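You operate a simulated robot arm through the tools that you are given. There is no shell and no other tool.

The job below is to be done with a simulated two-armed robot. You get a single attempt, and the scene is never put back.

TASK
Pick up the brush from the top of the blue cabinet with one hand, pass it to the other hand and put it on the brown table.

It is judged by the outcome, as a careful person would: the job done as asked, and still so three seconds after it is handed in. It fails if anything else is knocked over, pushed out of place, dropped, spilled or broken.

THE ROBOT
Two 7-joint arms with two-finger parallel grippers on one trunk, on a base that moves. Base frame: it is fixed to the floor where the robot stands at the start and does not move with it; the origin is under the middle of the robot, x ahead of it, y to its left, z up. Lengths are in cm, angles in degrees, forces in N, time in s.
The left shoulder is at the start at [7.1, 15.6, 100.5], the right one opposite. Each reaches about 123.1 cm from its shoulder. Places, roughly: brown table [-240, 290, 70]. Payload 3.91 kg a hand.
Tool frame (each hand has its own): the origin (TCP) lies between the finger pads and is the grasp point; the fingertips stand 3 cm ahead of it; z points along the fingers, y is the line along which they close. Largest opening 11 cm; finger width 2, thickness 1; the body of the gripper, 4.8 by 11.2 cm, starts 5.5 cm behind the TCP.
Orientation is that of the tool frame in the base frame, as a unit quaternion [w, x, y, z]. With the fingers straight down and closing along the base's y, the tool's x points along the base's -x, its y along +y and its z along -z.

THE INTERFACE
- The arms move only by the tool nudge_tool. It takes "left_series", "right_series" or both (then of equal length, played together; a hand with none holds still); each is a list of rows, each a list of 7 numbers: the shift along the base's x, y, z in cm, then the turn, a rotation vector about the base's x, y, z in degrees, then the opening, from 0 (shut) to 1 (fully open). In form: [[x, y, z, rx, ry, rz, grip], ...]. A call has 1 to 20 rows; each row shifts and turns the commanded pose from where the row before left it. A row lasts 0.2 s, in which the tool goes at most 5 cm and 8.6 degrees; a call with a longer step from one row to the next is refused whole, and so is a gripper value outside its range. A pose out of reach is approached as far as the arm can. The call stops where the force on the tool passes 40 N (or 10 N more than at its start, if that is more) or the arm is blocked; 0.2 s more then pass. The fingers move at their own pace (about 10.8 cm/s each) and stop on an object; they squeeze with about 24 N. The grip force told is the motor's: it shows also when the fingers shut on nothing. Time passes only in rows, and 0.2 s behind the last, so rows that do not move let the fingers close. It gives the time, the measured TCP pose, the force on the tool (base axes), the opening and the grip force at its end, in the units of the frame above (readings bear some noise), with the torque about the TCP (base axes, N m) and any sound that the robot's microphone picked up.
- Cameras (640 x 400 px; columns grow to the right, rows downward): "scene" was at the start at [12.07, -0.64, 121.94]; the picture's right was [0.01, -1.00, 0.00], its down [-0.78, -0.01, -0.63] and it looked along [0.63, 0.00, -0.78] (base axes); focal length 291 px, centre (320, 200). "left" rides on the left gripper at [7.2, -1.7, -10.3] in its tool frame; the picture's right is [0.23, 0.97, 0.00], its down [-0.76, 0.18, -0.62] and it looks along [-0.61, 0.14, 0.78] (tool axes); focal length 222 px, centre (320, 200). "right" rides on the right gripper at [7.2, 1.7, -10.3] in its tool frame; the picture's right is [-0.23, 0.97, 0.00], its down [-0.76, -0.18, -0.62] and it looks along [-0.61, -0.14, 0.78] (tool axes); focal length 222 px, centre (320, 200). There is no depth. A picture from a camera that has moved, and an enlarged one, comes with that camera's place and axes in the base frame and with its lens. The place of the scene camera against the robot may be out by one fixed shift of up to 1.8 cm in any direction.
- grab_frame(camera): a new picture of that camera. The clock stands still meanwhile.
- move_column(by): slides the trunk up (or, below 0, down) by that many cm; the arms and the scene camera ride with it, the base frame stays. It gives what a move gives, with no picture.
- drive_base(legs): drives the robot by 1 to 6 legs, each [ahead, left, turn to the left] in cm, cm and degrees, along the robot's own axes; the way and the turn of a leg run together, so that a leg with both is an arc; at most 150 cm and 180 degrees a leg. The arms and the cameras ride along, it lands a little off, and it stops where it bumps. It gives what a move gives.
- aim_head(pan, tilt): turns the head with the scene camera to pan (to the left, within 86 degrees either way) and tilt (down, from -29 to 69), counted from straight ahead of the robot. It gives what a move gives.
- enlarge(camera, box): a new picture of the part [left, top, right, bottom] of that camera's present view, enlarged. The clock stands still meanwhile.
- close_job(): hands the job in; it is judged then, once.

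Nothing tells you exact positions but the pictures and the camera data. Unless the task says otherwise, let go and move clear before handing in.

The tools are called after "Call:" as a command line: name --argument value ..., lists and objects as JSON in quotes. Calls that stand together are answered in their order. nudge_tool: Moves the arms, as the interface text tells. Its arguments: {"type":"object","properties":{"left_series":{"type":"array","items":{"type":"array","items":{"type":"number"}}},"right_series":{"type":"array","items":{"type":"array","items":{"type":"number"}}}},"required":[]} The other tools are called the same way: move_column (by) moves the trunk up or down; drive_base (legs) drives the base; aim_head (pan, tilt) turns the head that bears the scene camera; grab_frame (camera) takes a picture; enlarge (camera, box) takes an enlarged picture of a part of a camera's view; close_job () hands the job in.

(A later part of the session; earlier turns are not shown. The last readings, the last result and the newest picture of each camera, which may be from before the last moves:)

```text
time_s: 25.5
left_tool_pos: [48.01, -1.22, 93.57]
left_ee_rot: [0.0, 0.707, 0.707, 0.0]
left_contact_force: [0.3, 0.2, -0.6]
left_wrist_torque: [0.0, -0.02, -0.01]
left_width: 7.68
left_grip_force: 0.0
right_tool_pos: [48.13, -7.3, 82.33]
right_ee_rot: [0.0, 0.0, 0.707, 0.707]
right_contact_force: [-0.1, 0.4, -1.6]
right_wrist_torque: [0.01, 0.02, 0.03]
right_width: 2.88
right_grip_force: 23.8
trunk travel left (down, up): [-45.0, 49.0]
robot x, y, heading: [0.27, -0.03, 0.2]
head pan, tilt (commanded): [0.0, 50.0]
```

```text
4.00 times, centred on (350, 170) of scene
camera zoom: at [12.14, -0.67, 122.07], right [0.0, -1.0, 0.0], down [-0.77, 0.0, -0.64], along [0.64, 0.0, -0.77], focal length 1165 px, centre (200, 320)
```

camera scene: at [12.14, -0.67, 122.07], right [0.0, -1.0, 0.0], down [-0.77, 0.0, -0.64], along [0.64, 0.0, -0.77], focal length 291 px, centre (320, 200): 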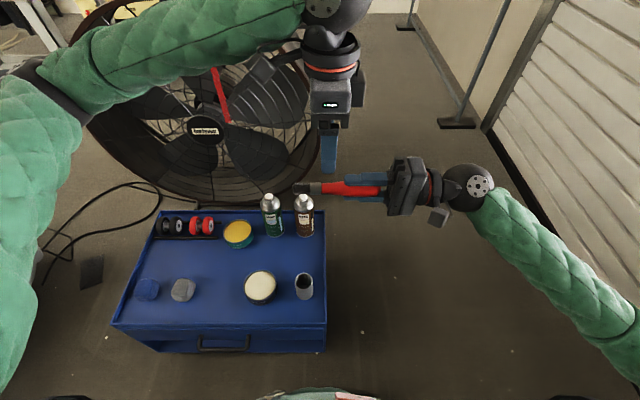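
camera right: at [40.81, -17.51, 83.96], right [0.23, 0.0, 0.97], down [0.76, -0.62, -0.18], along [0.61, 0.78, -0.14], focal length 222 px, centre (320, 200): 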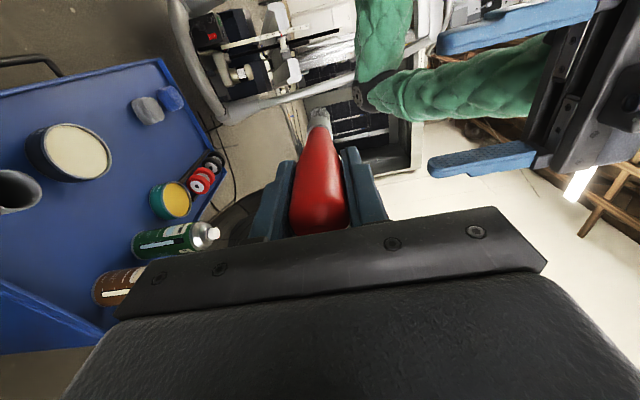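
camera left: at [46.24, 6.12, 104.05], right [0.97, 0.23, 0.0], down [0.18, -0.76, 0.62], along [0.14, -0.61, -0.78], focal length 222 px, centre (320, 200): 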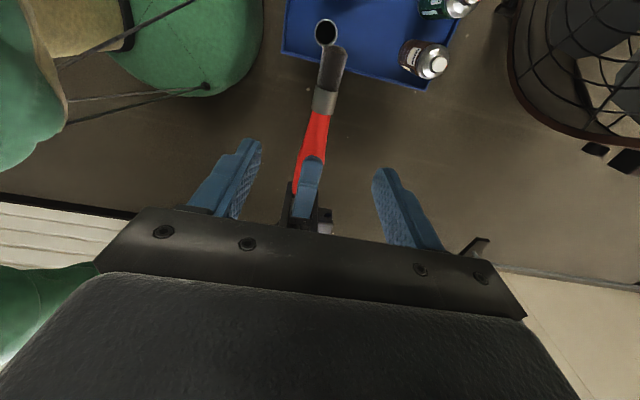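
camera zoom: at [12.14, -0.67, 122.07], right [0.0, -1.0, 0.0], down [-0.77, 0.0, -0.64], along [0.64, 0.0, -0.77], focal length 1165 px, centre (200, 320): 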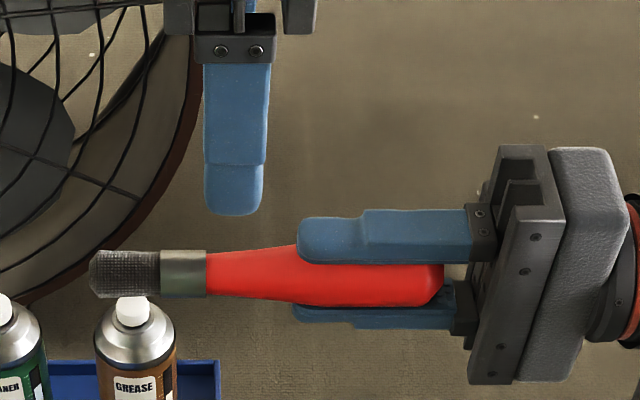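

The free part of the handle runs from y of about -0.2 to the right fingertips at about -4.2, so I'll grip at y -2.0. Now I lower the left hand so its fingertips straddle the handle, then check.

Call:
nudge_tool --left_series '[[0, -0.8, -1, 0, 0, 0, 0.7], [0, 0, -2.5, 0, 0, 0, 0.7], [0, 0, -2.5, 0, 0, 0, 0.7], [0, 0, -2, 0, 0, 0, 0.7], [0, 0, -1, 0, 0, 0, 0.7], [0, 0, -0.4, 0, 0, 0, 0.7], [0, 0, 0, 0, 0, 0, 0.7]]'

Call:
enlarge --camera "left" --box '[200, 60, 440, 240]'

Call:
enlarge --camera "scene" --box '[270, 120, 430, 220]'

Call:
grab_frame --camera "right"

```text
time_s: 27.1
left_tool_pos: [47.91, -1.94, 84.16]
left_ee_rot: [-0.001, 0.707, 0.707, 0.0]
left_contact_force: [0.2, -0.3, 0.9]
left_wrist_torque: [-0.02, -0.04, -0.02]
left_width: 7.71
left_grip_force: 0.0
right_tool_pos: [48.13, -7.2, 82.19]
right_ee_rot: [0.0, 0.0, 0.707, 0.707]
right_contact_force: [-0.7, 0.1, 0.3]
right_wrist_torque: [-0.01, 0.02, -0.01]
right_width: 2.88
right_grip_force: 23.8
trunk travel left (down, up): [-45.0, 49.0]
robot x, y, heading: [0.24, -0.09, 0.0]
head pan, tilt (commanded): [0.0, 50.0]
```

```text
2.22 times, centred on (320, 150) of left
camera zoom: at [46.17, 5.47, 94.56], right [0.97, 0.23, 0.0], down [0.18, -0.76, 0.62], along [0.14, -0.61, -0.78], focal length 494 px, centre (320, 311)
```

zoom: 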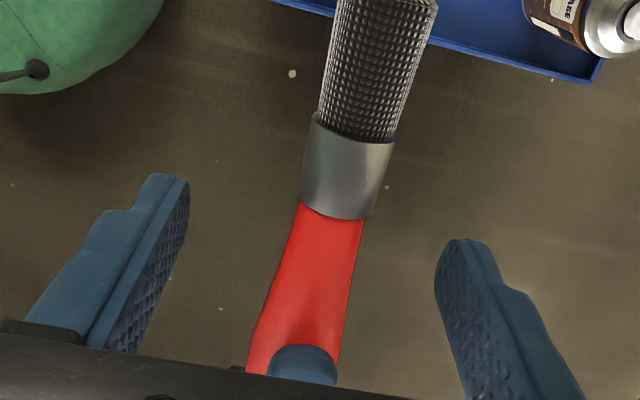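

```text
4.00 times, centred on (350, 170) of scene
camera zoom: at [12.15, -0.71, 122.07], right [0.0, -1.0, 0.0], down [-0.77, 0.0, -0.64], along [0.64, 0.0, -0.77], focal length 1165 px, centre (200, 320)
```

zoom: 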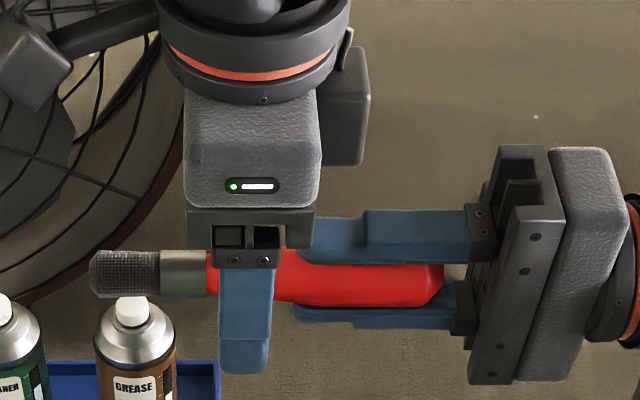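

```text
taken
camera right: at [40.82, -17.54, 83.95], right [0.23, 0.0, 0.97], down [0.76, -0.62, -0.18], along [0.61, 0.78, -0.14], focal length 222 px, centre (320, 200)
```

right: 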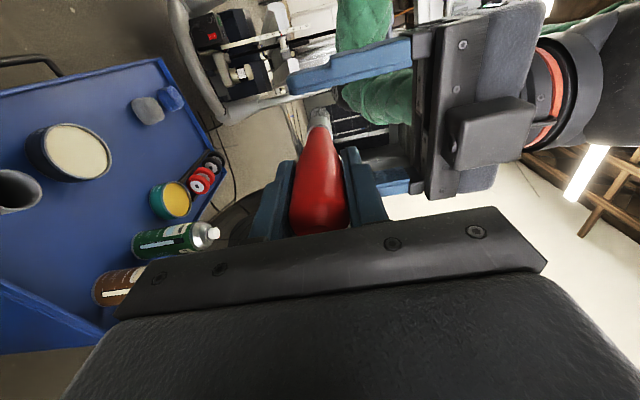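

The left fingertips straddle the lower handle, clear of the right fingers. I'll close the left gripper on it while the right still holds.

Call:
nudge_tool --left_series '[[0, 0, 0, 0, 0, 0, 0.45], [0, 0, 0, 0, 0, 0, 0.3], [0, 0, 0, 0, 0, 0, 0.15], [0, 0, 0, 0, 0, 0, 0], [0, 0, 0, 0, 0, 0, 0], [0, 0, 0, 0, 0, 0, 0]]'

Call:
enlarge --camera "left" --box '[200, 60, 440, 240]'

Call:
enlarge --camera "scene" --box '[270, 120, 430, 220]'

```text
time_s: 28.5
left_tool_pos: [47.92, -1.87, 84.19]
left_ee_rot: [0.0, 0.707, 0.707, -0.001]
left_contact_force: [9.3, 1.2, 0.0]
left_wrist_torque: [0.08, -0.13, 0.11]
left_width: 2.2
left_grip_force: 23.7
right_tool_pos: [48.06, -7.17, 82.26]
right_ee_rot: [0.001, 0.0, 0.707, 0.707]
right_contact_force: [-7.9, -1.6, 0.9]
right_wrist_torque: [0.02, 0.04, 0.34]
right_width: 2.87
right_grip_force: 24.3
trunk travel left (down, up): [-45.0, 49.0]
robot x, y, heading: [-0.0, 0.18, -0.1]
head pan, tilt (commanded): [0.0, 50.0]
```

```text
2.22 times, centred on (320, 150) of left
camera zoom: at [46.18, 5.47, 94.57], right [0.97, 0.23, 0.0], down [0.18, -0.76, 0.62], along [0.14, -0.61, -0.78], focal length 494 px, centre (320, 311)
```

zoom: 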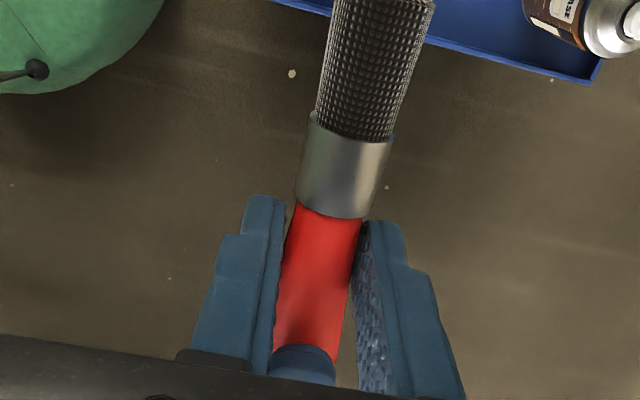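

```text
4.00 times, centred on (350, 170) of scene
camera zoom: at [12.15, -0.71, 122.07], right [0.0, -1.0, 0.0], down [-0.77, 0.0, -0.64], along [0.64, 0.0, -0.77], focal length 1165 px, centre (200, 320)
```

zoom: 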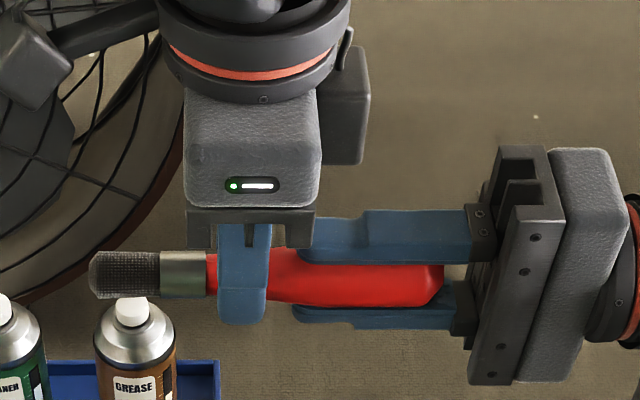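

The left hand now holds the handle at 2.2 cm width with 24 N; the two hands push slightly against each other in x. I'll ease that with a small shift before letting go with the right.

Call:
nudge_tool --left_series '[[0.15, 0, 0, 0, 0, 0, 0], [0, 0, 0, 0, 0, 0, 0]]'

```text
time_s: 29.1
left_tool_pos: [47.96, -1.76, 84.34]
left_ee_rot: [-0.001, 0.706, 0.708, 0.0]
left_contact_force: [-1.4, 9.5, -2.3]
left_wrist_torque: [0.26, 0.09, 0.02]
left_width: 2.2
left_grip_force: 23.6
right_tool_pos: [48.25, -7.37, 82.3]
right_ee_rot: [0.0, 0.001, 0.708, 0.707]
right_contact_force: [1.9, -8.1, 2.3]
right_wrist_torque: [0.08, 0.01, -0.05]
right_width: 2.87
right_grip_force: 24.3
trunk travel left (down, up): [-45.0, 49.0]
robot x, y, heading: [0.03, 0.07, 0.0]
head pan, tilt (commanded): [0.0, 50.0]
```

The pushing in x is gone and only a mild push along the brush remains. I'll open the right gripper and check that the left alone holds the brush.

Call:
nudge_tool --right_series '[[0, 0, 0, 0, 0, 0, 0.3], [0, 0, 0, 0, 0, 0, 0.4], [0, 0, 0, 0, 0, 0, 0.5], [0, 0, 0, 0, 0, 0, 0.5], [0, 0, 0, 0, 0, 0, 0.5]]'

Call:
enlarge --camera "scene" --box '[270, 120, 430, 220]'

Call:
grab_frame --camera "right"

```text
time_s: 30.3
left_tool_pos: [48.02, -1.86, 84.28]
left_ee_rot: [0.0, 0.707, 0.707, 0.001]
left_contact_force: [0.5, 0.1, 0.7]
left_wrist_torque: [-0.02, 0.01, 0.02]
left_width: 2.2
left_grip_force: 24.2
right_tool_pos: [48.16, -7.3, 82.25]
right_ee_rot: [0.0, 0.0, 0.708, 0.706]
right_contact_force: [-1.0, 0.5, 0.9]
right_wrist_torque: [0.06, 0.02, 0.0]
right_width: 5.5
right_grip_force: 0.0
trunk travel left (down, up): [-45.0, 49.0]
robot x, y, heading: [0.29, 0.3, -0.0]
head pan, tilt (commanded): [0.0, 50.0]
```

```text
4.00 times, centred on (350, 170) of scene
camera zoom: at [12.15, -0.71, 122.07], right [0.0, -1.0, 0.0], down [-0.77, 0.0, -0.64], along [0.64, 0.0, -0.77], focal length 1165 px, centre (200, 320)
```

zoom: 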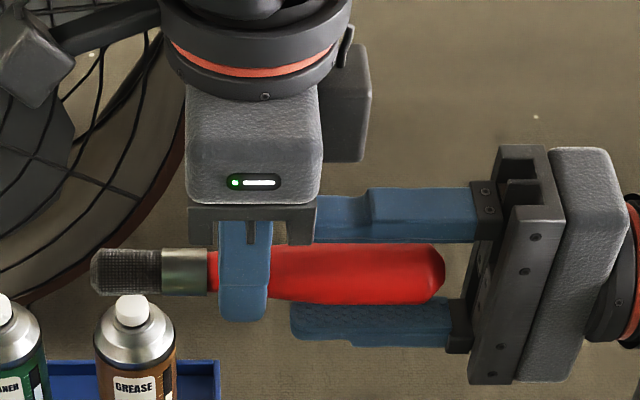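

```text
taken
camera right: at [40.82, -17.54, 83.95], right [0.23, 0.0, 0.97], down [0.76, -0.62, -0.18], along [0.61, 0.78, -0.14], focal length 222 px, centre (320, 200)
```

right: 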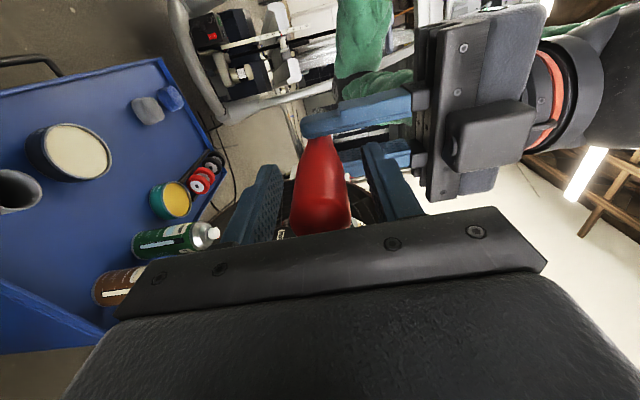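

The left hand alone holds the brush level. I'll draw the right hand straight back to the right, off the handle end.

Call:
nudge_tool --right_series '[[0, -2, 0, 0, 0, 0, 0.5], [0, -3, 0, 0, 0, 0, 0.5], [0, -4, 0, 0, 0, 0, 0.5], [0, -4, 0, 0, 0, 0, 0.5], [0, -4, 0, 0, 0, 0, 0.5], [0, -3, 0, 0, 0, 0, 0.5], [0, 0, 0, 0, 0, 0, 0.5]]'

Call:
grab_frame --camera "scene"

Call:
grab_frame --camera "left"

```text
time_s: 31.9
left_tool_pos: [48.22, -1.83, 84.25]
left_ee_rot: [0.0, 0.707, 0.707, -0.001]
left_contact_force: [-0.5, 0.1, -0.2]
left_wrist_torque: [0.04, 0.01, 0.0]
left_width: 2.22
left_grip_force: 24.2
right_tool_pos: [48.1, -27.24, 82.47]
right_ee_rot: [0.0, 0.0, 0.707, 0.707]
right_contact_force: [-0.2, 0.5, 0.1]
right_wrist_torque: [0.03, 0.02, 0.0]
right_width: 5.48
right_grip_force: 0.1
trunk travel left (down, up): [-45.0, 49.0]
robot x, y, heading: [0.1, -0.01, 0.3]
head pan, tilt (commanded): [0.0, 50.0]
```

```text
taken
camera scene: at [12.14, -0.72, 122.07], right [0.0, -1.0, 0.0], down [-0.77, 0.0, -0.64], along [0.64, 0.0, -0.77], focal length 291 px, centre (320, 200)
```

scene: 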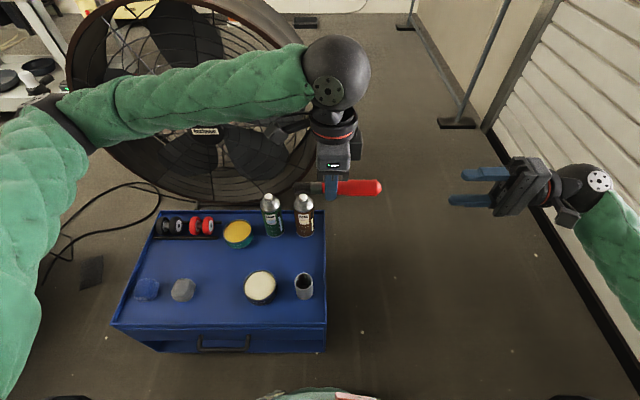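

```text
taken
camera left: at [46.32, 5.41, 94.6], right [0.97, 0.23, 0.0], down [0.18, -0.76, 0.62], along [0.14, -0.61, -0.78], focal length 222 px, centre (320, 200)
```

left: 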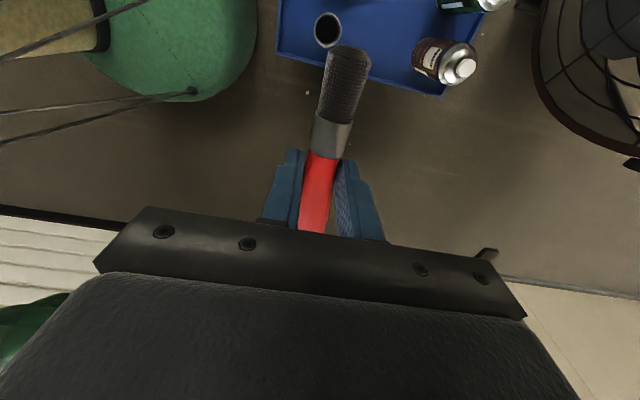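

The hand-over is done: the left hand holds the brush and the right is clear. Before driving I'll study the way to the brown table with the head turned fully left.

Call:
aim_head --pan 86 --tilt 12

Call:
grab_frame --camera "scene"

Call:
enlarge --camera "scene" --box '[0, 100, 240, 300]'

Call:
aim_head --pan 86 --tilt 45

Call:
grab_frame --camera "scene"

```text
time_s: 33.5
left_tool_pos: [48.11, -1.9, 84.3]
left_ee_rot: [0.0, 0.707, 0.708, -0.001]
left_contact_force: [0.2, 0.6, 0.0]
left_wrist_torque: [-0.03, 0.03, -0.03]
left_width: 2.24
left_grip_force: 23.8
right_tool_pos: [47.9, -27.21, 82.32]
right_ee_rot: [0.0, -0.001, 0.707, 0.707]
right_contact_force: [-0.3, -0.1, 0.9]
right_wrist_torque: [0.02, 0.01, 0.01]
right_width: 5.48
right_grip_force: 0.0
trunk travel left (down, up): [-45.0, 49.0]
robot x, y, heading: [-0.35, 0.19, 0.2]
head pan, tilt (commanded): [85.9, 12.0]
```

```text
taken
camera scene: at [5.11, 8.58, 127.93], right [1.0, -0.07, 0.0], down [-0.02, -0.21, -0.98], along [0.07, 0.98, -0.21], focal length 291 px, centre (320, 200)
```

scene: 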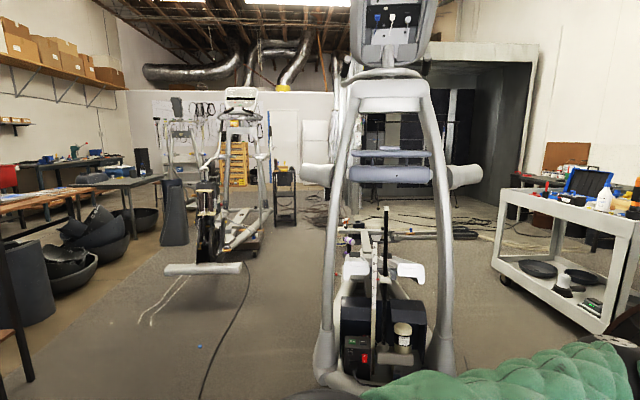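

```text
2.00 times, centred on (120, 200) of scene
camera zoom: at [5.11, 8.58, 127.93], right [1.0, -0.07, 0.0], down [-0.02, -0.21, -0.98], along [0.07, 0.98, -0.21], focal length 582 px, centre (720, 200)
```

zoom: 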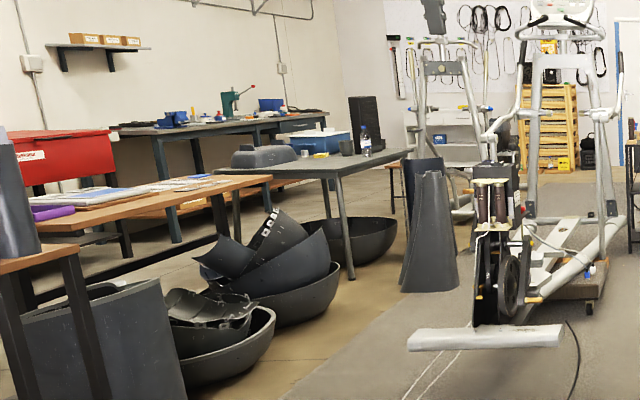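

```text
time_s: 34.4
left_tool_pos: [48.08, -1.81, 84.36]
left_ee_rot: [0.0, 0.707, 0.707, 0.0]
left_contact_force: [-0.3, -0.1, 0.7]
left_wrist_torque: [0.04, -0.04, -0.01]
left_width: 2.24
left_grip_force: 24.2
right_tool_pos: [47.84, -27.27, 82.39]
right_ee_rot: [0.0, 0.0, 0.707, 0.707]
right_contact_force: [-0.1, -0.3, 0.5]
right_wrist_torque: [0.02, 0.01, -0.02]
right_width: 5.5
right_grip_force: 0.1
trunk travel left (down, up): [-45.0, 49.0]
robot x, y, heading: [0.22, 0.06, 0.2]
head pan, tilt (commanded): [85.9, 45.0]
```

```text
taken
camera scene: at [5.02, 7.4, 122.77], right [1.0, -0.07, 0.0], down [-0.05, -0.7, -0.71], along [0.05, 0.71, -0.71], focal length 291 px, centre (320, 200)
```

scene: 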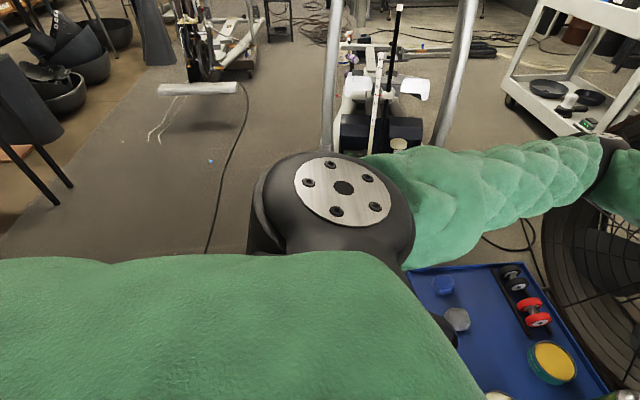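

The brown table with papers on it matches the given place, on the far left behind the machines; the floor between looks open, but I can't see directly behind the robot. I'll first make a modest left turn in place to widen the view.

Call:
drive_base --legs '[[0, 0, 22]]'

Call:
aim_head --pan 86 --tilt 25

Call:
grab_frame --camera "scene"

Call:
grab_frame --camera "left"

```text
time_s: 36.0
left_tool_pos: [45.01, 16.72, 84.32]
left_ee_rot: [0.0, 0.554, 0.832, 0.0]
left_contact_force: [0.5, 0.7, 0.0]
left_wrist_torque: [0.0, 0.0, -0.01]
left_width: 2.16
left_grip_force: 24.0
right_tool_pos: [54.7, -6.47, 82.46]
right_ee_rot: [-0.138, -0.138, 0.693, 0.694]
right_contact_force: [1.0, 0.6, -0.4]
right_wrist_torque: [-0.05, 0.01, 0.03]
right_width: 5.49
right_grip_force: 0.1
trunk travel left (down, up): [-45.0, 49.0]
robot x, y, heading: [0.16, 0.32, 22.9]
head pan, tilt (commanded): [85.9, 45.0]
```

```text
time_s: 36.9
left_tool_pos: [45.01, 16.78, 84.29]
left_ee_rot: [0.0, 0.554, 0.833, 0.0]
left_contact_force: [0.0, 0.1, -0.7]
left_wrist_torque: [-0.02, 0.0, 0.01]
left_width: 2.19
left_grip_force: 24.7
right_tool_pos: [54.72, -6.59, 82.41]
right_ee_rot: [-0.139, -0.139, 0.694, 0.693]
right_contact_force: [-0.1, 0.0, -0.6]
right_wrist_torque: [0.0, 0.03, -0.01]
right_width: 5.5
right_grip_force: 0.1
trunk travel left (down, up): [-45.0, 49.0]
robot x, y, heading: [0.17, 0.23, 22.6]
head pan, tilt (commanded): [85.9, 25.0]
```

```text
taken
camera scene: at [1.11, 9.97, 125.81], right [0.95, 0.32, 0.0], down [0.14, -0.4, -0.91], along [-0.29, 0.86, -0.42], focal length 291 px, centre (320, 200)
```

scene: 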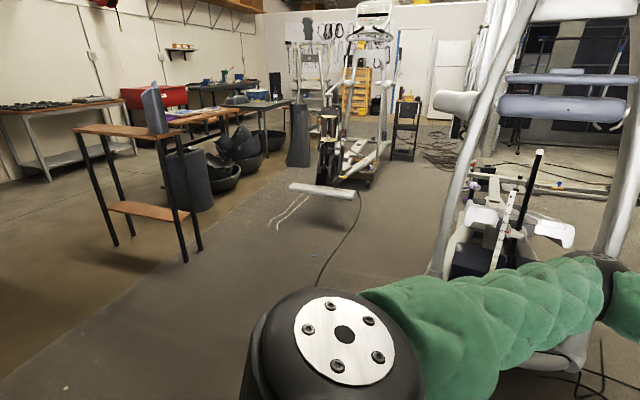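

```text
taken
camera left: at [40.65, 22.91, 94.6], right [0.81, 0.59, 0.0], down [0.46, -0.63, 0.62], along [0.36, -0.5, -0.78], focal length 222 px, centre (320, 200)
```

left: 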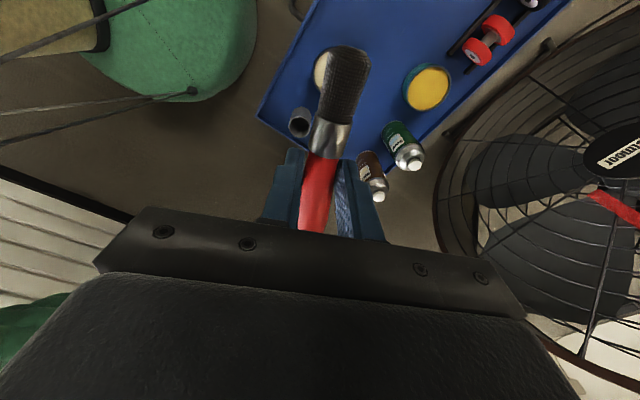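

Now I see a narrow wooden console at about x -209..-142, y 138..154, and the brown table with papers beyond it. I'll enlarge that region to learn the table's extent and free surface.

Call:
enlarge --camera "scene" --box '[60, 60, 300, 210]'

Call:
enlarge --camera "scene" --box '[130, 80, 250, 160]'

Call:
aim_head --pan 86 --tilt 55

Call:
grab_frame --camera "scene"

```text
2.67 times, centred on (180, 135) of scene
camera zoom: at [1.11, 9.97, 125.81], right [0.95, 0.32, 0.0], down [0.14, -0.4, -0.91], along [-0.29, 0.86, -0.42], focal length 776 px, centre (693, 373)
```

zoom: 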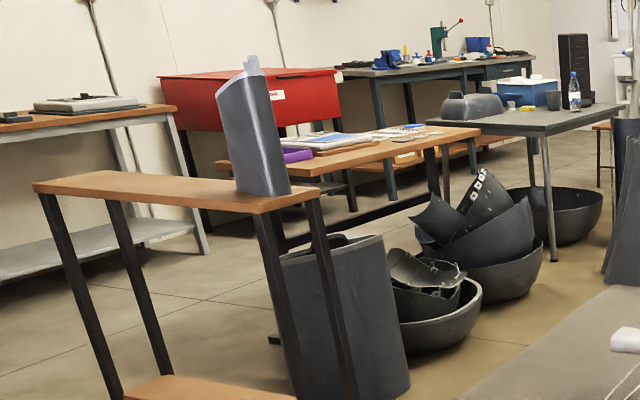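

```text
5.00 times, centred on (190, 120) of scene
camera zoom: at [1.11, 9.97, 125.81], right [0.95, 0.32, 0.0], down [0.14, -0.4, -0.91], along [-0.29, 0.86, -0.42], focal length 1456 px, centre (970, 600)
```

zoom: 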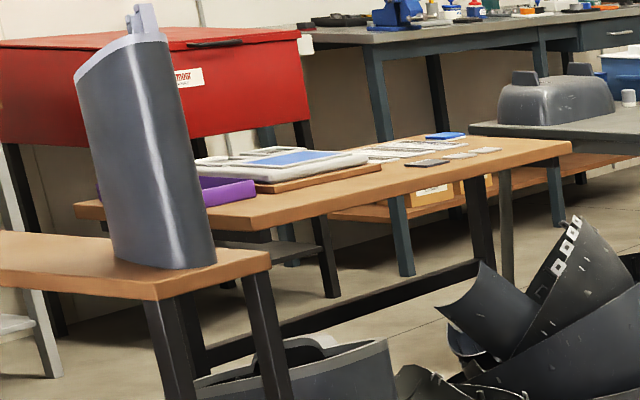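

```text
time_s: 37.8
left_tool_pos: [45.06, 16.85, 84.25]
left_ee_rot: [-0.001, 0.554, 0.832, 0.0]
left_contact_force: [-0.6, -0.6, 0.5]
left_wrist_torque: [-0.01, 0.02, 0.05]
left_width: 2.21
left_grip_force: 23.7
right_tool_pos: [54.82, -6.54, 82.45]
right_ee_rot: [-0.139, -0.139, 0.693, 0.693]
right_contact_force: [0.1, 0.9, 0.2]
right_wrist_torque: [0.01, -0.01, 0.01]
right_width: 5.52
right_grip_force: 0.0
trunk travel left (down, up): [-45.0, 49.0]
robot x, y, heading: [-0.18, -0.25, 22.6]
head pan, tilt (commanded): [85.9, 55.0]
```

```text
taken
camera scene: at [1.74, 8.08, 121.43], right [0.95, 0.32, 0.0], down [0.26, -0.78, -0.57], along [-0.18, 0.54, -0.82], focal length 291 px, centre (320, 200)
```

scene: 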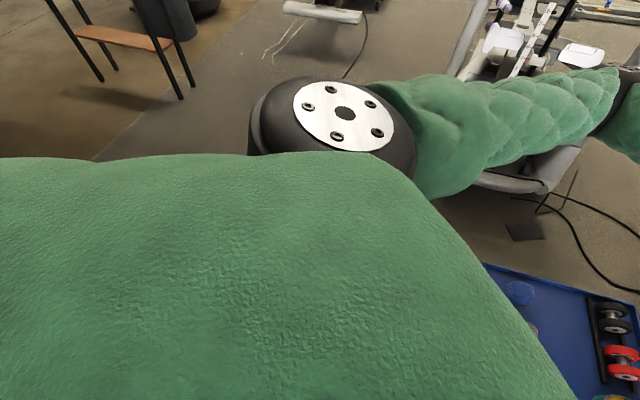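

The table's near end is toward y of about 240–255, with bowls and a bucket in front of its +x side, so I'll approach it from its near (-y) end through the free floor left of the console. First I slide away from the cabinet over floor I can see and turn left to see further behind.

Call:
drive_base --legs '[[-20, 50, 0], [0, 0, 40]]'

Call:
aim_head --pan 80 --tilt 30

Call:
grab_frame --camera "scene"

Call:
aim_head --pan 30 --tilt 30

Call:
grab_frame --camera "scene"

Call:
grab_frame --camera "left"

```text
time_s: 42.9
left_tool_pos: [-14.57, 81.89, 84.26]
left_ee_rot: [0.0, 0.237, 0.972, 0.0]
left_contact_force: [0.8, 0.1, -0.1]
left_wrist_torque: [-0.02, 0.04, 0.04]
left_width: 2.22
left_grip_force: 24.2
right_tool_pos: [7.89, 70.25, 82.48]
right_ee_rot: [-0.368, -0.368, 0.604, 0.604]
right_contact_force: [0.1, 0.2, -0.1]
right_wrist_torque: [-0.01, 0.0, -0.01]
right_width: 5.5
right_grip_force: 0.0
trunk travel left (down, up): [-45.0, 49.0]
robot x, y, heading: [-38.25, 40.59, 63.0]
head pan, tilt (commanded): [85.9, 55.0]
```

```text
time_s: 43.8
left_tool_pos: [-14.56, 82.02, 84.32]
left_ee_rot: [-0.001, 0.237, 0.972, 0.0]
left_contact_force: [-0.7, -0.5, 0.6]
left_wrist_torque: [0.01, 0.0, 0.03]
left_width: 2.17
left_grip_force: 24.2
right_tool_pos: [7.94, 70.21, 82.29]
right_ee_rot: [-0.368, -0.368, 0.605, 0.603]
right_contact_force: [0.7, 0.1, -0.4]
right_wrist_torque: [0.03, -0.03, 0.01]
right_width: 5.5
right_grip_force: 0.1
trunk travel left (down, up): [-45.0, 49.0]
robot x, y, heading: [-38.25, 40.51, 62.6]
head pan, tilt (commanded): [80.0, 30.0]
```

```text
taken
camera scene: at [-43.79, 49.41, 125.02], right [0.61, 0.79, 0.0], down [0.4, -0.3, -0.87], along [-0.69, 0.53, -0.5], focal length 291 px, centre (320, 200)
```

scene: 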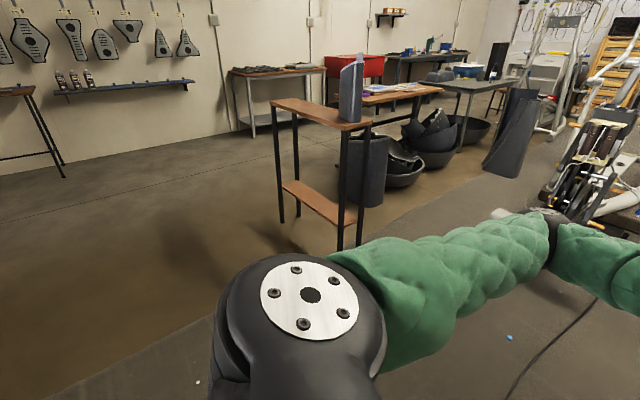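

```text
time_s: 45.0
left_tool_pos: [-14.6, 81.96, 84.26]
left_ee_rot: [0.0, 0.238, 0.971, 0.0]
left_contact_force: [-0.7, 0.4, -0.8]
left_wrist_torque: [0.01, 0.0, 0.04]
left_width: 2.2
left_grip_force: 24.4
right_tool_pos: [7.77, 70.12, 82.38]
right_ee_rot: [-0.368, -0.367, 0.604, 0.604]
right_contact_force: [-0.4, 0.6, -0.5]
right_wrist_torque: [-0.01, 0.0, -0.03]
right_width: 5.5
right_grip_force: 0.1
trunk travel left (down, up): [-45.0, 49.0]
robot x, y, heading: [-37.95, 39.93, 62.5]
head pan, tilt (commanded): [30.0, 30.0]
```

```text
taken
camera scene: at [-37.03, 52.95, 125.02], right [1.0, 0.05, 0.0], down [0.02, -0.5, -0.87], along [-0.04, 0.86, -0.5], focal length 291 px, centre (320, 200)
```

scene: 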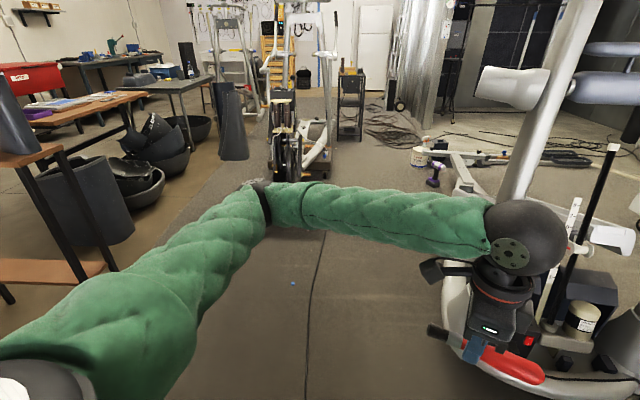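

```text
taken
camera left: at [-21.82, 83.82, 94.6], right [0.25, 0.97, 0.0], down [0.76, -0.19, 0.62], along [0.6, -0.15, -0.78], focal length 222 px, centre (320, 200)
```

left: 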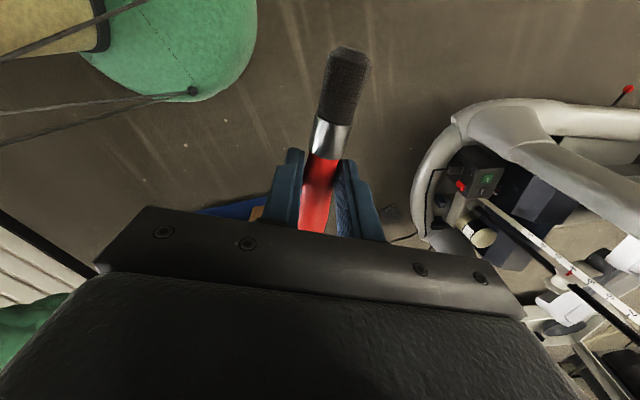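

The floor to the left and behind is open, with benches only along the far walls. I'll keep turning left in place and look along my intended route.

Call:
drive_base --legs '[[0, 0, 60]]'

Call:
aim_head --pan 35 --tilt 28

Call:
grab_frame --camera "scene"

Call:
aim_head --pan -10 --tilt 28

Call:
grab_frame --camera "scene"

```text
time_s: 48.0
left_tool_pos: [-62.74, 81.73, 84.29]
left_ee_rot: [0.0, -0.281, 0.96, 0.0]
left_contact_force: [0.4, 0.4, 0.0]
left_wrist_torque: [-0.03, -0.01, 0.04]
left_width: 2.2
left_grip_force: 24.2
right_tool_pos: [-41.2, 95.08, 82.46]
right_ee_rot: [0.62, 0.62, -0.339, -0.34]
right_contact_force: [-0.1, 0.4, -1.2]
right_wrist_torque: [0.01, 0.01, 0.0]
right_width: 5.5
right_grip_force: 0.1
trunk travel left (down, up): [-45.0, 49.0]
robot x, y, heading: [-38.42, 40.57, 122.4]
head pan, tilt (commanded): [30.0, 30.0]
```

```text
time_s: 48.7
left_tool_pos: [-62.71, 81.63, 84.22]
left_ee_rot: [0.0, -0.281, 0.96, 0.0]
left_contact_force: [0.3, -0.6, -0.1]
left_wrist_torque: [-0.02, 0.0, -0.01]
left_width: 2.21
left_grip_force: 24.0
right_tool_pos: [-41.29, 95.17, 82.42]
right_ee_rot: [0.62, 0.62, -0.339, -0.34]
right_contact_force: [-0.6, -0.6, 0.6]
right_wrist_torque: [0.0, 0.02, 0.02]
right_width: 5.49
right_grip_force: 0.2
trunk travel left (down, up): [-45.0, 49.0]
robot x, y, heading: [-38.47, 40.05, 122.7]
head pan, tilt (commanded): [35.0, 28.0]
```

```text
taken
camera scene: at [-50.09, 47.19, 125.34], right [0.38, 0.92, 0.0], down [0.43, -0.18, -0.88], along [-0.82, 0.34, -0.47], focal length 291 px, centre (320, 200)
```

scene: 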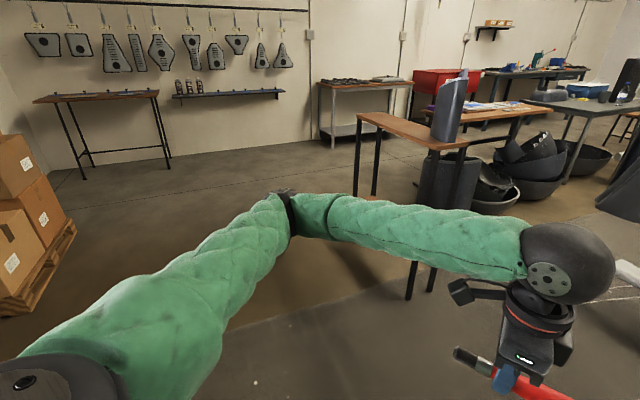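

```text
time_s: 49.8
left_tool_pos: [-62.61, 81.73, 84.33]
left_ee_rot: [0.0, -0.281, 0.96, 0.0]
left_contact_force: [-1.3, 0.6, -1.3]
left_wrist_torque: [-0.06, -0.01, -0.01]
left_width: 2.18
left_grip_force: 23.7
right_tool_pos: [-41.22, 95.08, 82.49]
right_ee_rot: [0.62, 0.62, -0.34, -0.34]
right_contact_force: [0.2, 0.5, 0.0]
right_wrist_torque: [0.04, -0.05, -0.01]
right_width: 5.49
right_grip_force: 0.0
trunk travel left (down, up): [-45.0, 49.0]
robot x, y, heading: [-38.61, 40.35, 122.6]
head pan, tilt (commanded): [-10.0, 28.0]
```

```text
taken
camera scene: at [-45.17, 52.12, 125.34], right [0.92, 0.38, 0.0], down [0.18, -0.43, -0.88], along [-0.34, 0.81, -0.47], focal length 291 px, centre (320, 200)
```

scene: 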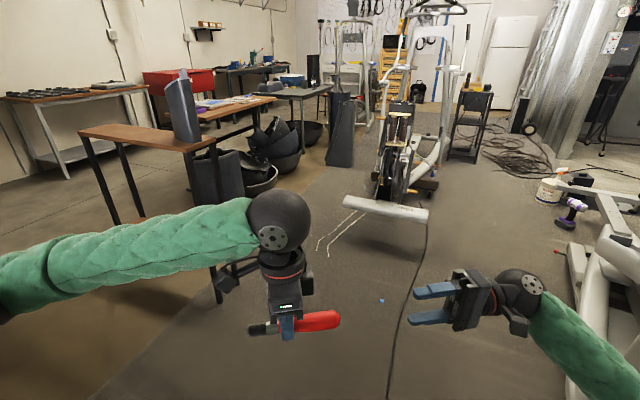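

The route past the console's near side is clear: boxes stand at y below -50 and benches along the far wall. I'll drive diagonally keeping my heading, in two legs along y of about 40.

Call:
drive_base --legs '[[61, 95, 0]]'

Call:
aim_head --pan 45 --tilt 35

Call:
grab_frame --camera "scene"

Call:
aim_head --pan -5 --tilt 25

Call:
grab_frame --camera "scene"

```text
time_s: 55.5
left_tool_pos: [-174.89, 82.22, 84.23]
left_ee_rot: [0.0, -0.285, 0.959, 0.0]
left_contact_force: [-0.3, -0.1, 0.3]
left_wrist_torque: [-0.04, 0.0, 0.0]
left_width: 2.16
left_grip_force: 23.7
right_tool_pos: [-153.65, 95.85, 82.38]
right_ee_rot: [0.621, 0.621, -0.337, -0.338]
right_contact_force: [0.0, -0.4, -0.2]
right_wrist_torque: [0.01, 0.02, 0.0]
right_width: 5.49
right_grip_force: 0.0
trunk travel left (down, up): [-45.0, 49.0]
robot x, y, heading: [-150.54, 40.85, 123.4]
head pan, tilt (commanded): [-10.0, 28.0]
```

```text
time_s: 56.7
left_tool_pos: [-174.98, 82.23, 84.28]
left_ee_rot: [0.0, -0.285, 0.959, 0.0]
left_contact_force: [-0.2, -0.6, 0.2]
left_wrist_torque: [0.0, 0.0, 0.02]
left_width: 2.19
left_grip_force: 23.9
right_tool_pos: [-153.62, 95.9, 82.45]
right_ee_rot: [0.622, 0.622, -0.337, -0.337]
right_contact_force: [0.2, 0.0, -1.3]
right_wrist_torque: [-0.01, 0.02, -0.01]
right_width: 5.52
right_grip_force: 0.1
trunk travel left (down, up): [-45.0, 49.0]
robot x, y, heading: [-149.88, 40.68, 123.2]
head pan, tilt (commanded): [45.0, 35.0]
```

```text
taken
camera scene: at [-162.3, 46.27, 124.24], right [0.21, 0.98, 0.0], down [0.56, -0.12, -0.82], along [-0.8, 0.17, -0.57], focal length 291 px, centre (320, 200)
```

scene: 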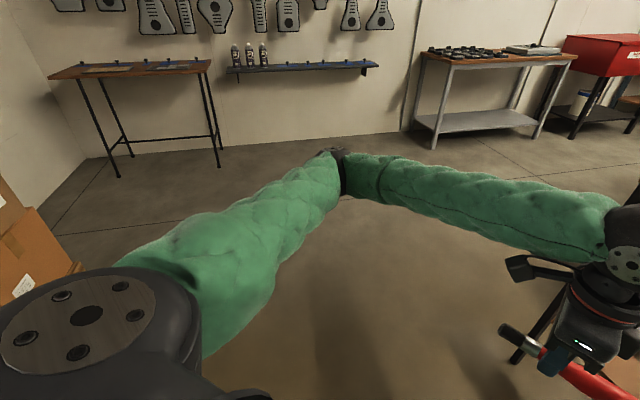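

```text
time_s: 57.9
left_tool_pos: [-175.04, 82.26, 84.28]
left_ee_rot: [0.0, -0.284, 0.959, -0.001]
left_contact_force: [-0.3, -0.2, 0.5]
left_wrist_torque: [0.0, 0.0, 0.02]
left_width: 2.18
left_grip_force: 24.2
right_tool_pos: [-153.8, 95.95, 82.44]
right_ee_rot: [0.621, 0.622, -0.337, -0.337]
right_contact_force: [-0.4, 0.1, 0.1]
right_wrist_torque: [-0.03, 0.01, -0.03]
right_width: 5.49
right_grip_force: 0.0
trunk travel left (down, up): [-45.0, 49.0]
robot x, y, heading: [-150.53, 40.89, 123.0]
head pan, tilt (commanded): [-5.0, 25.0]
```

```text
taken
camera scene: at [-158.02, 52.57, 125.82], right [0.88, 0.47, 0.0], down [0.2, -0.37, -0.91], along [-0.43, 0.8, -0.42], focal length 291 px, centre (320, 200)
```

scene: 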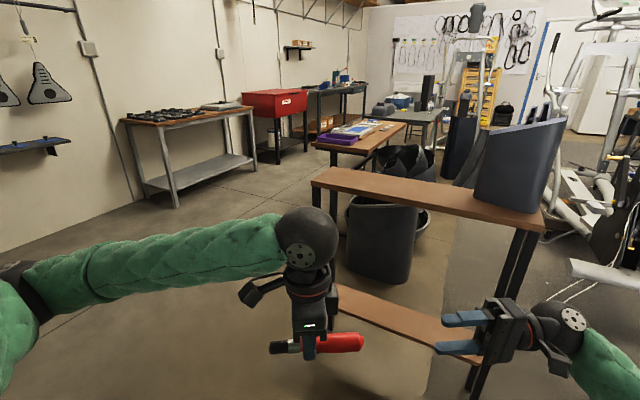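

Still clear: the console's top is at about z 88 with its left end near x -208, and the way further left is free. I'll drive the second leg.

Call:
drive_base --legs '[[61, 93, 0], [0, 0, -33]]'

Call:
aim_head --pan -10 --tilt 25

Call:
grab_frame --camera "scene"

Call:
enlarge --camera "scene" --box '[200, 80, 480, 260]'

```text
time_s: 65.2
left_tool_pos: [-258.49, 87.86, 84.3]
left_ee_rot: [0.0, -0.003, 1.0, -0.001]
left_contact_force: [-0.3, 0.5, 0.9]
left_wrist_torque: [-0.01, 0.02, -0.02]
left_width: 2.17
left_grip_force: 24.1
right_tool_pos: [-233.34, 87.89, 82.38]
right_ee_rot: [0.501, 0.501, -0.499, -0.498]
right_contact_force: [-1.0, -0.7, 0.2]
right_wrist_torque: [0.02, 0.02, -0.03]
right_width: 5.52
right_grip_force: 0.1
trunk travel left (down, up): [-45.0, 49.0]
robot x, y, heading: [-260.36, 39.48, 90.3]
head pan, tilt (commanded): [-5.0, 25.0]
```

```text
time_s: 65.8
left_tool_pos: [-258.79, 87.82, 84.4]
left_ee_rot: [-0.001, -0.003, 1.0, -0.001]
left_contact_force: [-0.9, -0.3, 0.2]
left_wrist_torque: [0.01, -0.01, 0.01]
left_width: 2.15
left_grip_force: 23.7
right_tool_pos: [-233.28, 87.92, 82.52]
right_ee_rot: [0.5, 0.501, -0.499, -0.499]
right_contact_force: [-0.9, 0.3, -1.6]
right_wrist_torque: [-0.01, 0.01, -0.01]
right_width: 5.52
right_grip_force: 0.2
trunk travel left (down, up): [-45.0, 49.0]
robot x, y, heading: [-260.67, 39.7, 90.1]
head pan, tilt (commanded): [-10.0, 25.0]
```

```text
taken
camera scene: at [-259.41, 53.24, 125.82], right [0.99, -0.17, 0.0], down [-0.07, -0.42, -0.91], along [0.15, 0.89, -0.42], focal length 291 px, centre (320, 200)
```

scene: 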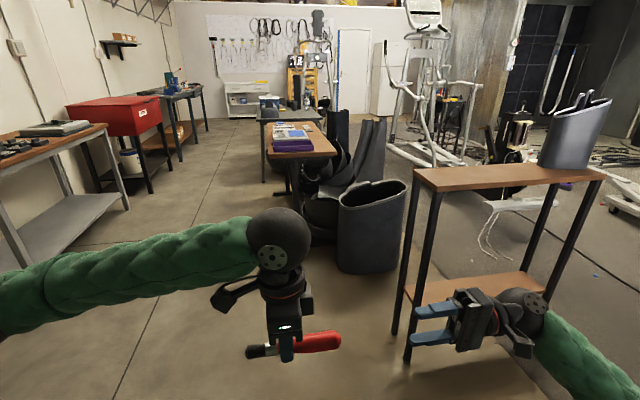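

```text
2.22 times, centred on (340, 170) of scene
camera zoom: at [-259.41, 53.24, 125.82], right [0.99, -0.17, 0.0], down [-0.07, -0.42, -0.91], along [0.15, 0.89, -0.42], focal length 647 px, centre (276, 267)
```

zoom: 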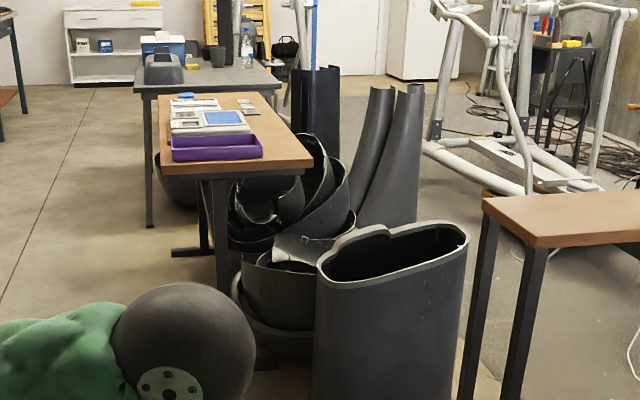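

I stand at about [-260, 40] facing the table end-on; its top is at about z 74.4, x -263..-217, y 231..349, with a purple tray near its end and a free strip along its right side (x of about -231..-218). I'll roll the left hand back so the brush points ahead, then look at the right arm before going closer.

Call:
nudge_tool --left_series '[[0, 0, 0.5, 0, 0, 7.5, 0], [0, 0, 0.5, 0, 0, 7.5, 0], [0, 0, 0.5, 0, 0, 7.5, 0], [0, 0, 0.5, 0, 0, 7.5, 0], [0, 0, 0.5, 0, 0, 7.5, 0], [0, 0, 0.5, 0, 0, 7.5, 0], [0, 0, 0.5, 0, 0, 7.5, 0], [0, 0, 0.5, 0, 0, 7.5, 0], [0, 0, 0.5, 0, 0, 7.5, 0], [0, 0, 0.5, 0, 0, 7.5, 0], [0, 0, 0.5, 0, 0, 7.5, 0], [0, 0, 0.5, 0, 0, 7.5, 0]]'

Call:
aim_head --pan -50 --tilt 45

Call:
grab_frame --camera "scene"

Call:
grab_frame --camera "left"

```text
time_s: 68.4
left_tool_pos: [-258.77, 87.9, 90.33]
left_ee_rot: [0.0, 0.71, -0.704, 0.001]
left_contact_force: [0.1, -0.5, 0.5]
left_wrist_torque: [0.02, -0.03, 0.0]
left_width: 2.18
left_grip_force: 24.1
right_tool_pos: [-233.43, 87.86, 82.43]
right_ee_rot: [0.501, 0.501, -0.5, -0.498]
right_contact_force: [-0.3, -0.4, -0.1]
right_wrist_torque: [0.0, 0.01, 0.0]
right_width: 5.52
right_grip_force: 0.0
trunk travel left (down, up): [-45.0, 49.0]
robot x, y, heading: [-260.55, 39.82, 90.2]
head pan, tilt (commanded): [-10.0, 25.0]
```

```text
time_s: 69.5
left_tool_pos: [-258.67, 87.97, 90.2]
left_ee_rot: [0.0, 0.709, -0.705, 0.0]
left_contact_force: [-0.1, 1.0, -0.6]
left_wrist_torque: [0.01, 0.0, 0.0]
left_width: 2.14
left_grip_force: 23.9
right_tool_pos: [-233.32, 87.69, 82.39]
right_ee_rot: [0.501, 0.502, -0.498, -0.499]
right_contact_force: [-0.2, 1.0, -0.2]
right_wrist_torque: [0.0, 0.0, 0.01]
right_width: 5.51
right_grip_force: 0.0
trunk travel left (down, up): [-45.0, 49.0]
robot x, y, heading: [-260.49, 39.66, 90.5]
head pan, tilt (commanded): [-50.0, 45.0]
```

```text
taken
camera scene: at [-254.76, 49.42, 122.76], right [0.65, -0.76, 0.0], down [-0.54, -0.46, -0.71], along [0.54, 0.46, -0.71], focal length 291 px, centre (320, 200)
```

scene: 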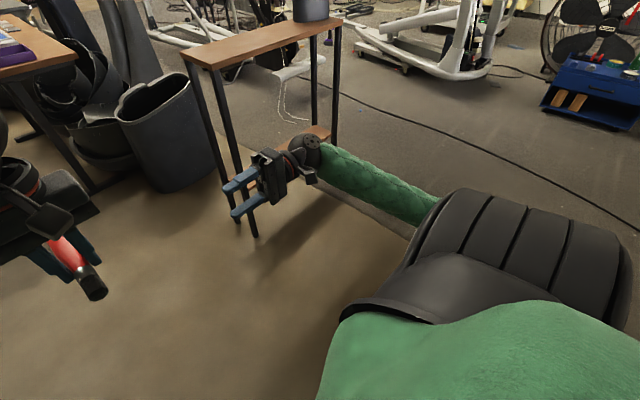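

```text
taken
camera left: at [-257.02, 80.75, 100.61], right [-0.97, -0.23, 0.0], down [-0.18, 0.76, 0.62], along [-0.14, 0.61, -0.78], focal length 222 px, centre (320, 200)
```

left: 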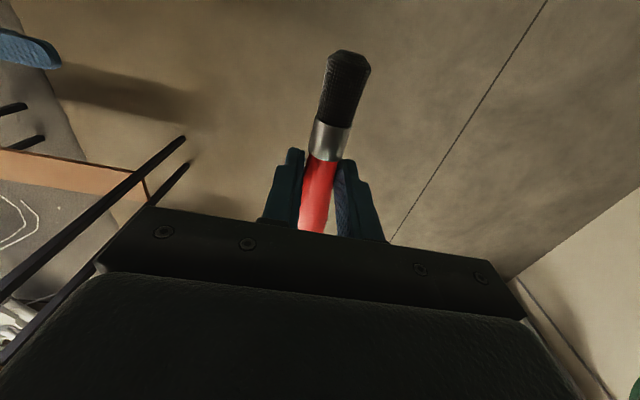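

The roll worked and the right elbow sticks out about 50 cm to the right at console height. I'll raise the trunk for clearance, sidestep left, then go ahead past the console with good distance.

Call:
move_column --by 15

Call:
drive_base --legs '[[0, 32, 0], [100, 0, 0]]'

Call:
aim_head --pan -35 --tilt 35

Call:
grab_frame --camera "scene"

```text
time_s: 71.2
left_tool_pos: [-258.69, 87.97, 105.33]
left_ee_rot: [0.001, 0.709, -0.706, 0.001]
left_contact_force: [0.5, 0.1, -1.1]
left_wrist_torque: [0.0, -0.05, -0.01]
left_width: 2.16
left_grip_force: 24.0
right_tool_pos: [-233.41, 87.88, 97.38]
right_ee_rot: [0.502, 0.501, -0.498, -0.499]
right_contact_force: [0.2, -0.2, -1.2]
right_wrist_torque: [-0.04, -0.02, 0.0]
right_width: 5.49
right_grip_force: 0.0
trunk travel left (down, up): [-60.0, 34.0]
robot x, y, heading: [-260.25, 39.65, 90.5]
head pan, tilt (commanded): [-50.0, 45.0]
```

```text
time_s: 78.1
left_tool_pos: [-291.0, 186.61, 105.2]
left_ee_rot: [0.0, 0.709, -0.705, 0.0]
left_contact_force: [0.3, 0.9, -0.8]
left_wrist_torque: [-0.03, 0.0, 0.03]
left_width: 2.13
left_grip_force: 24.0
right_tool_pos: [-265.51, 186.56, 97.45]
right_ee_rot: [0.502, 0.501, -0.499, -0.498]
right_contact_force: [0.9, 0.5, -0.4]
right_wrist_torque: [0.0, -0.01, 0.01]
right_width: 5.53
right_grip_force: 0.1
trunk travel left (down, up): [-60.0, 34.0]
robot x, y, heading: [-292.73, 138.61, 90.2]
head pan, tilt (commanded): [-50.0, 45.0]
```

```text
time_s: 78.9
left_tool_pos: [-290.86, 186.5, 105.25]
left_ee_rot: [0.001, 0.711, -0.704, -0.001]
left_contact_force: [-1.5, -0.8, -0.2]
left_wrist_torque: [0.0, 0.0, 0.03]
left_width: 2.15
left_grip_force: 24.3
right_tool_pos: [-265.6, 186.33, 97.35]
right_ee_rot: [0.501, 0.501, -0.498, -0.499]
right_contact_force: [-0.3, 0.3, 0.1]
right_wrist_torque: [-0.04, 0.02, -0.01]
right_width: 5.51
right_grip_force: 0.0
trunk travel left (down, up): [-60.0, 34.0]
robot x, y, heading: [-292.33, 138.66, 90.4]
head pan, tilt (commanded): [-35.0, 35.0]
```

```text
taken
camera scene: at [-288.14, 149.9, 139.24], right [0.82, -0.57, 0.0], down [-0.33, -0.47, -0.82], along [0.47, 0.67, -0.57], focal length 291 px, centre (320, 200)
```

scene: 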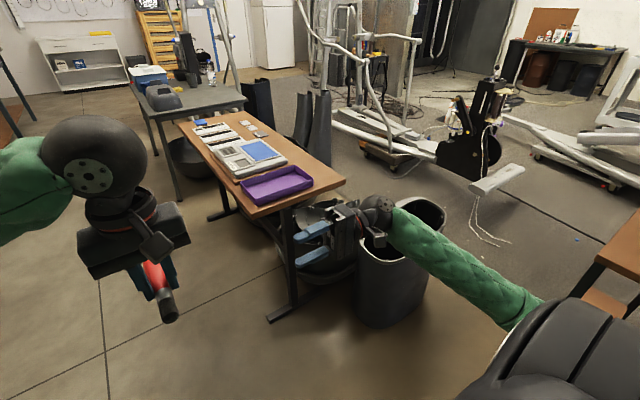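

I now have a good view of the brown table with the free strip along its right side and near corner. I'll enlarge it to measure.

Call:
enlarge --camera "scene" --box '[160, 100, 360, 225]'

```text
3.20 times, centred on (260, 162) of scene
camera zoom: at [-288.14, 149.9, 139.24], right [0.82, -0.57, 0.0], down [-0.33, -0.47, -0.82], along [0.47, 0.67, -0.57], focal length 932 px, centre (512, 320)
```

zoom: 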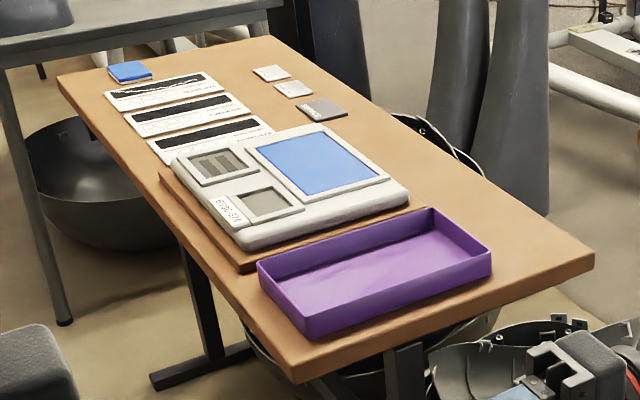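

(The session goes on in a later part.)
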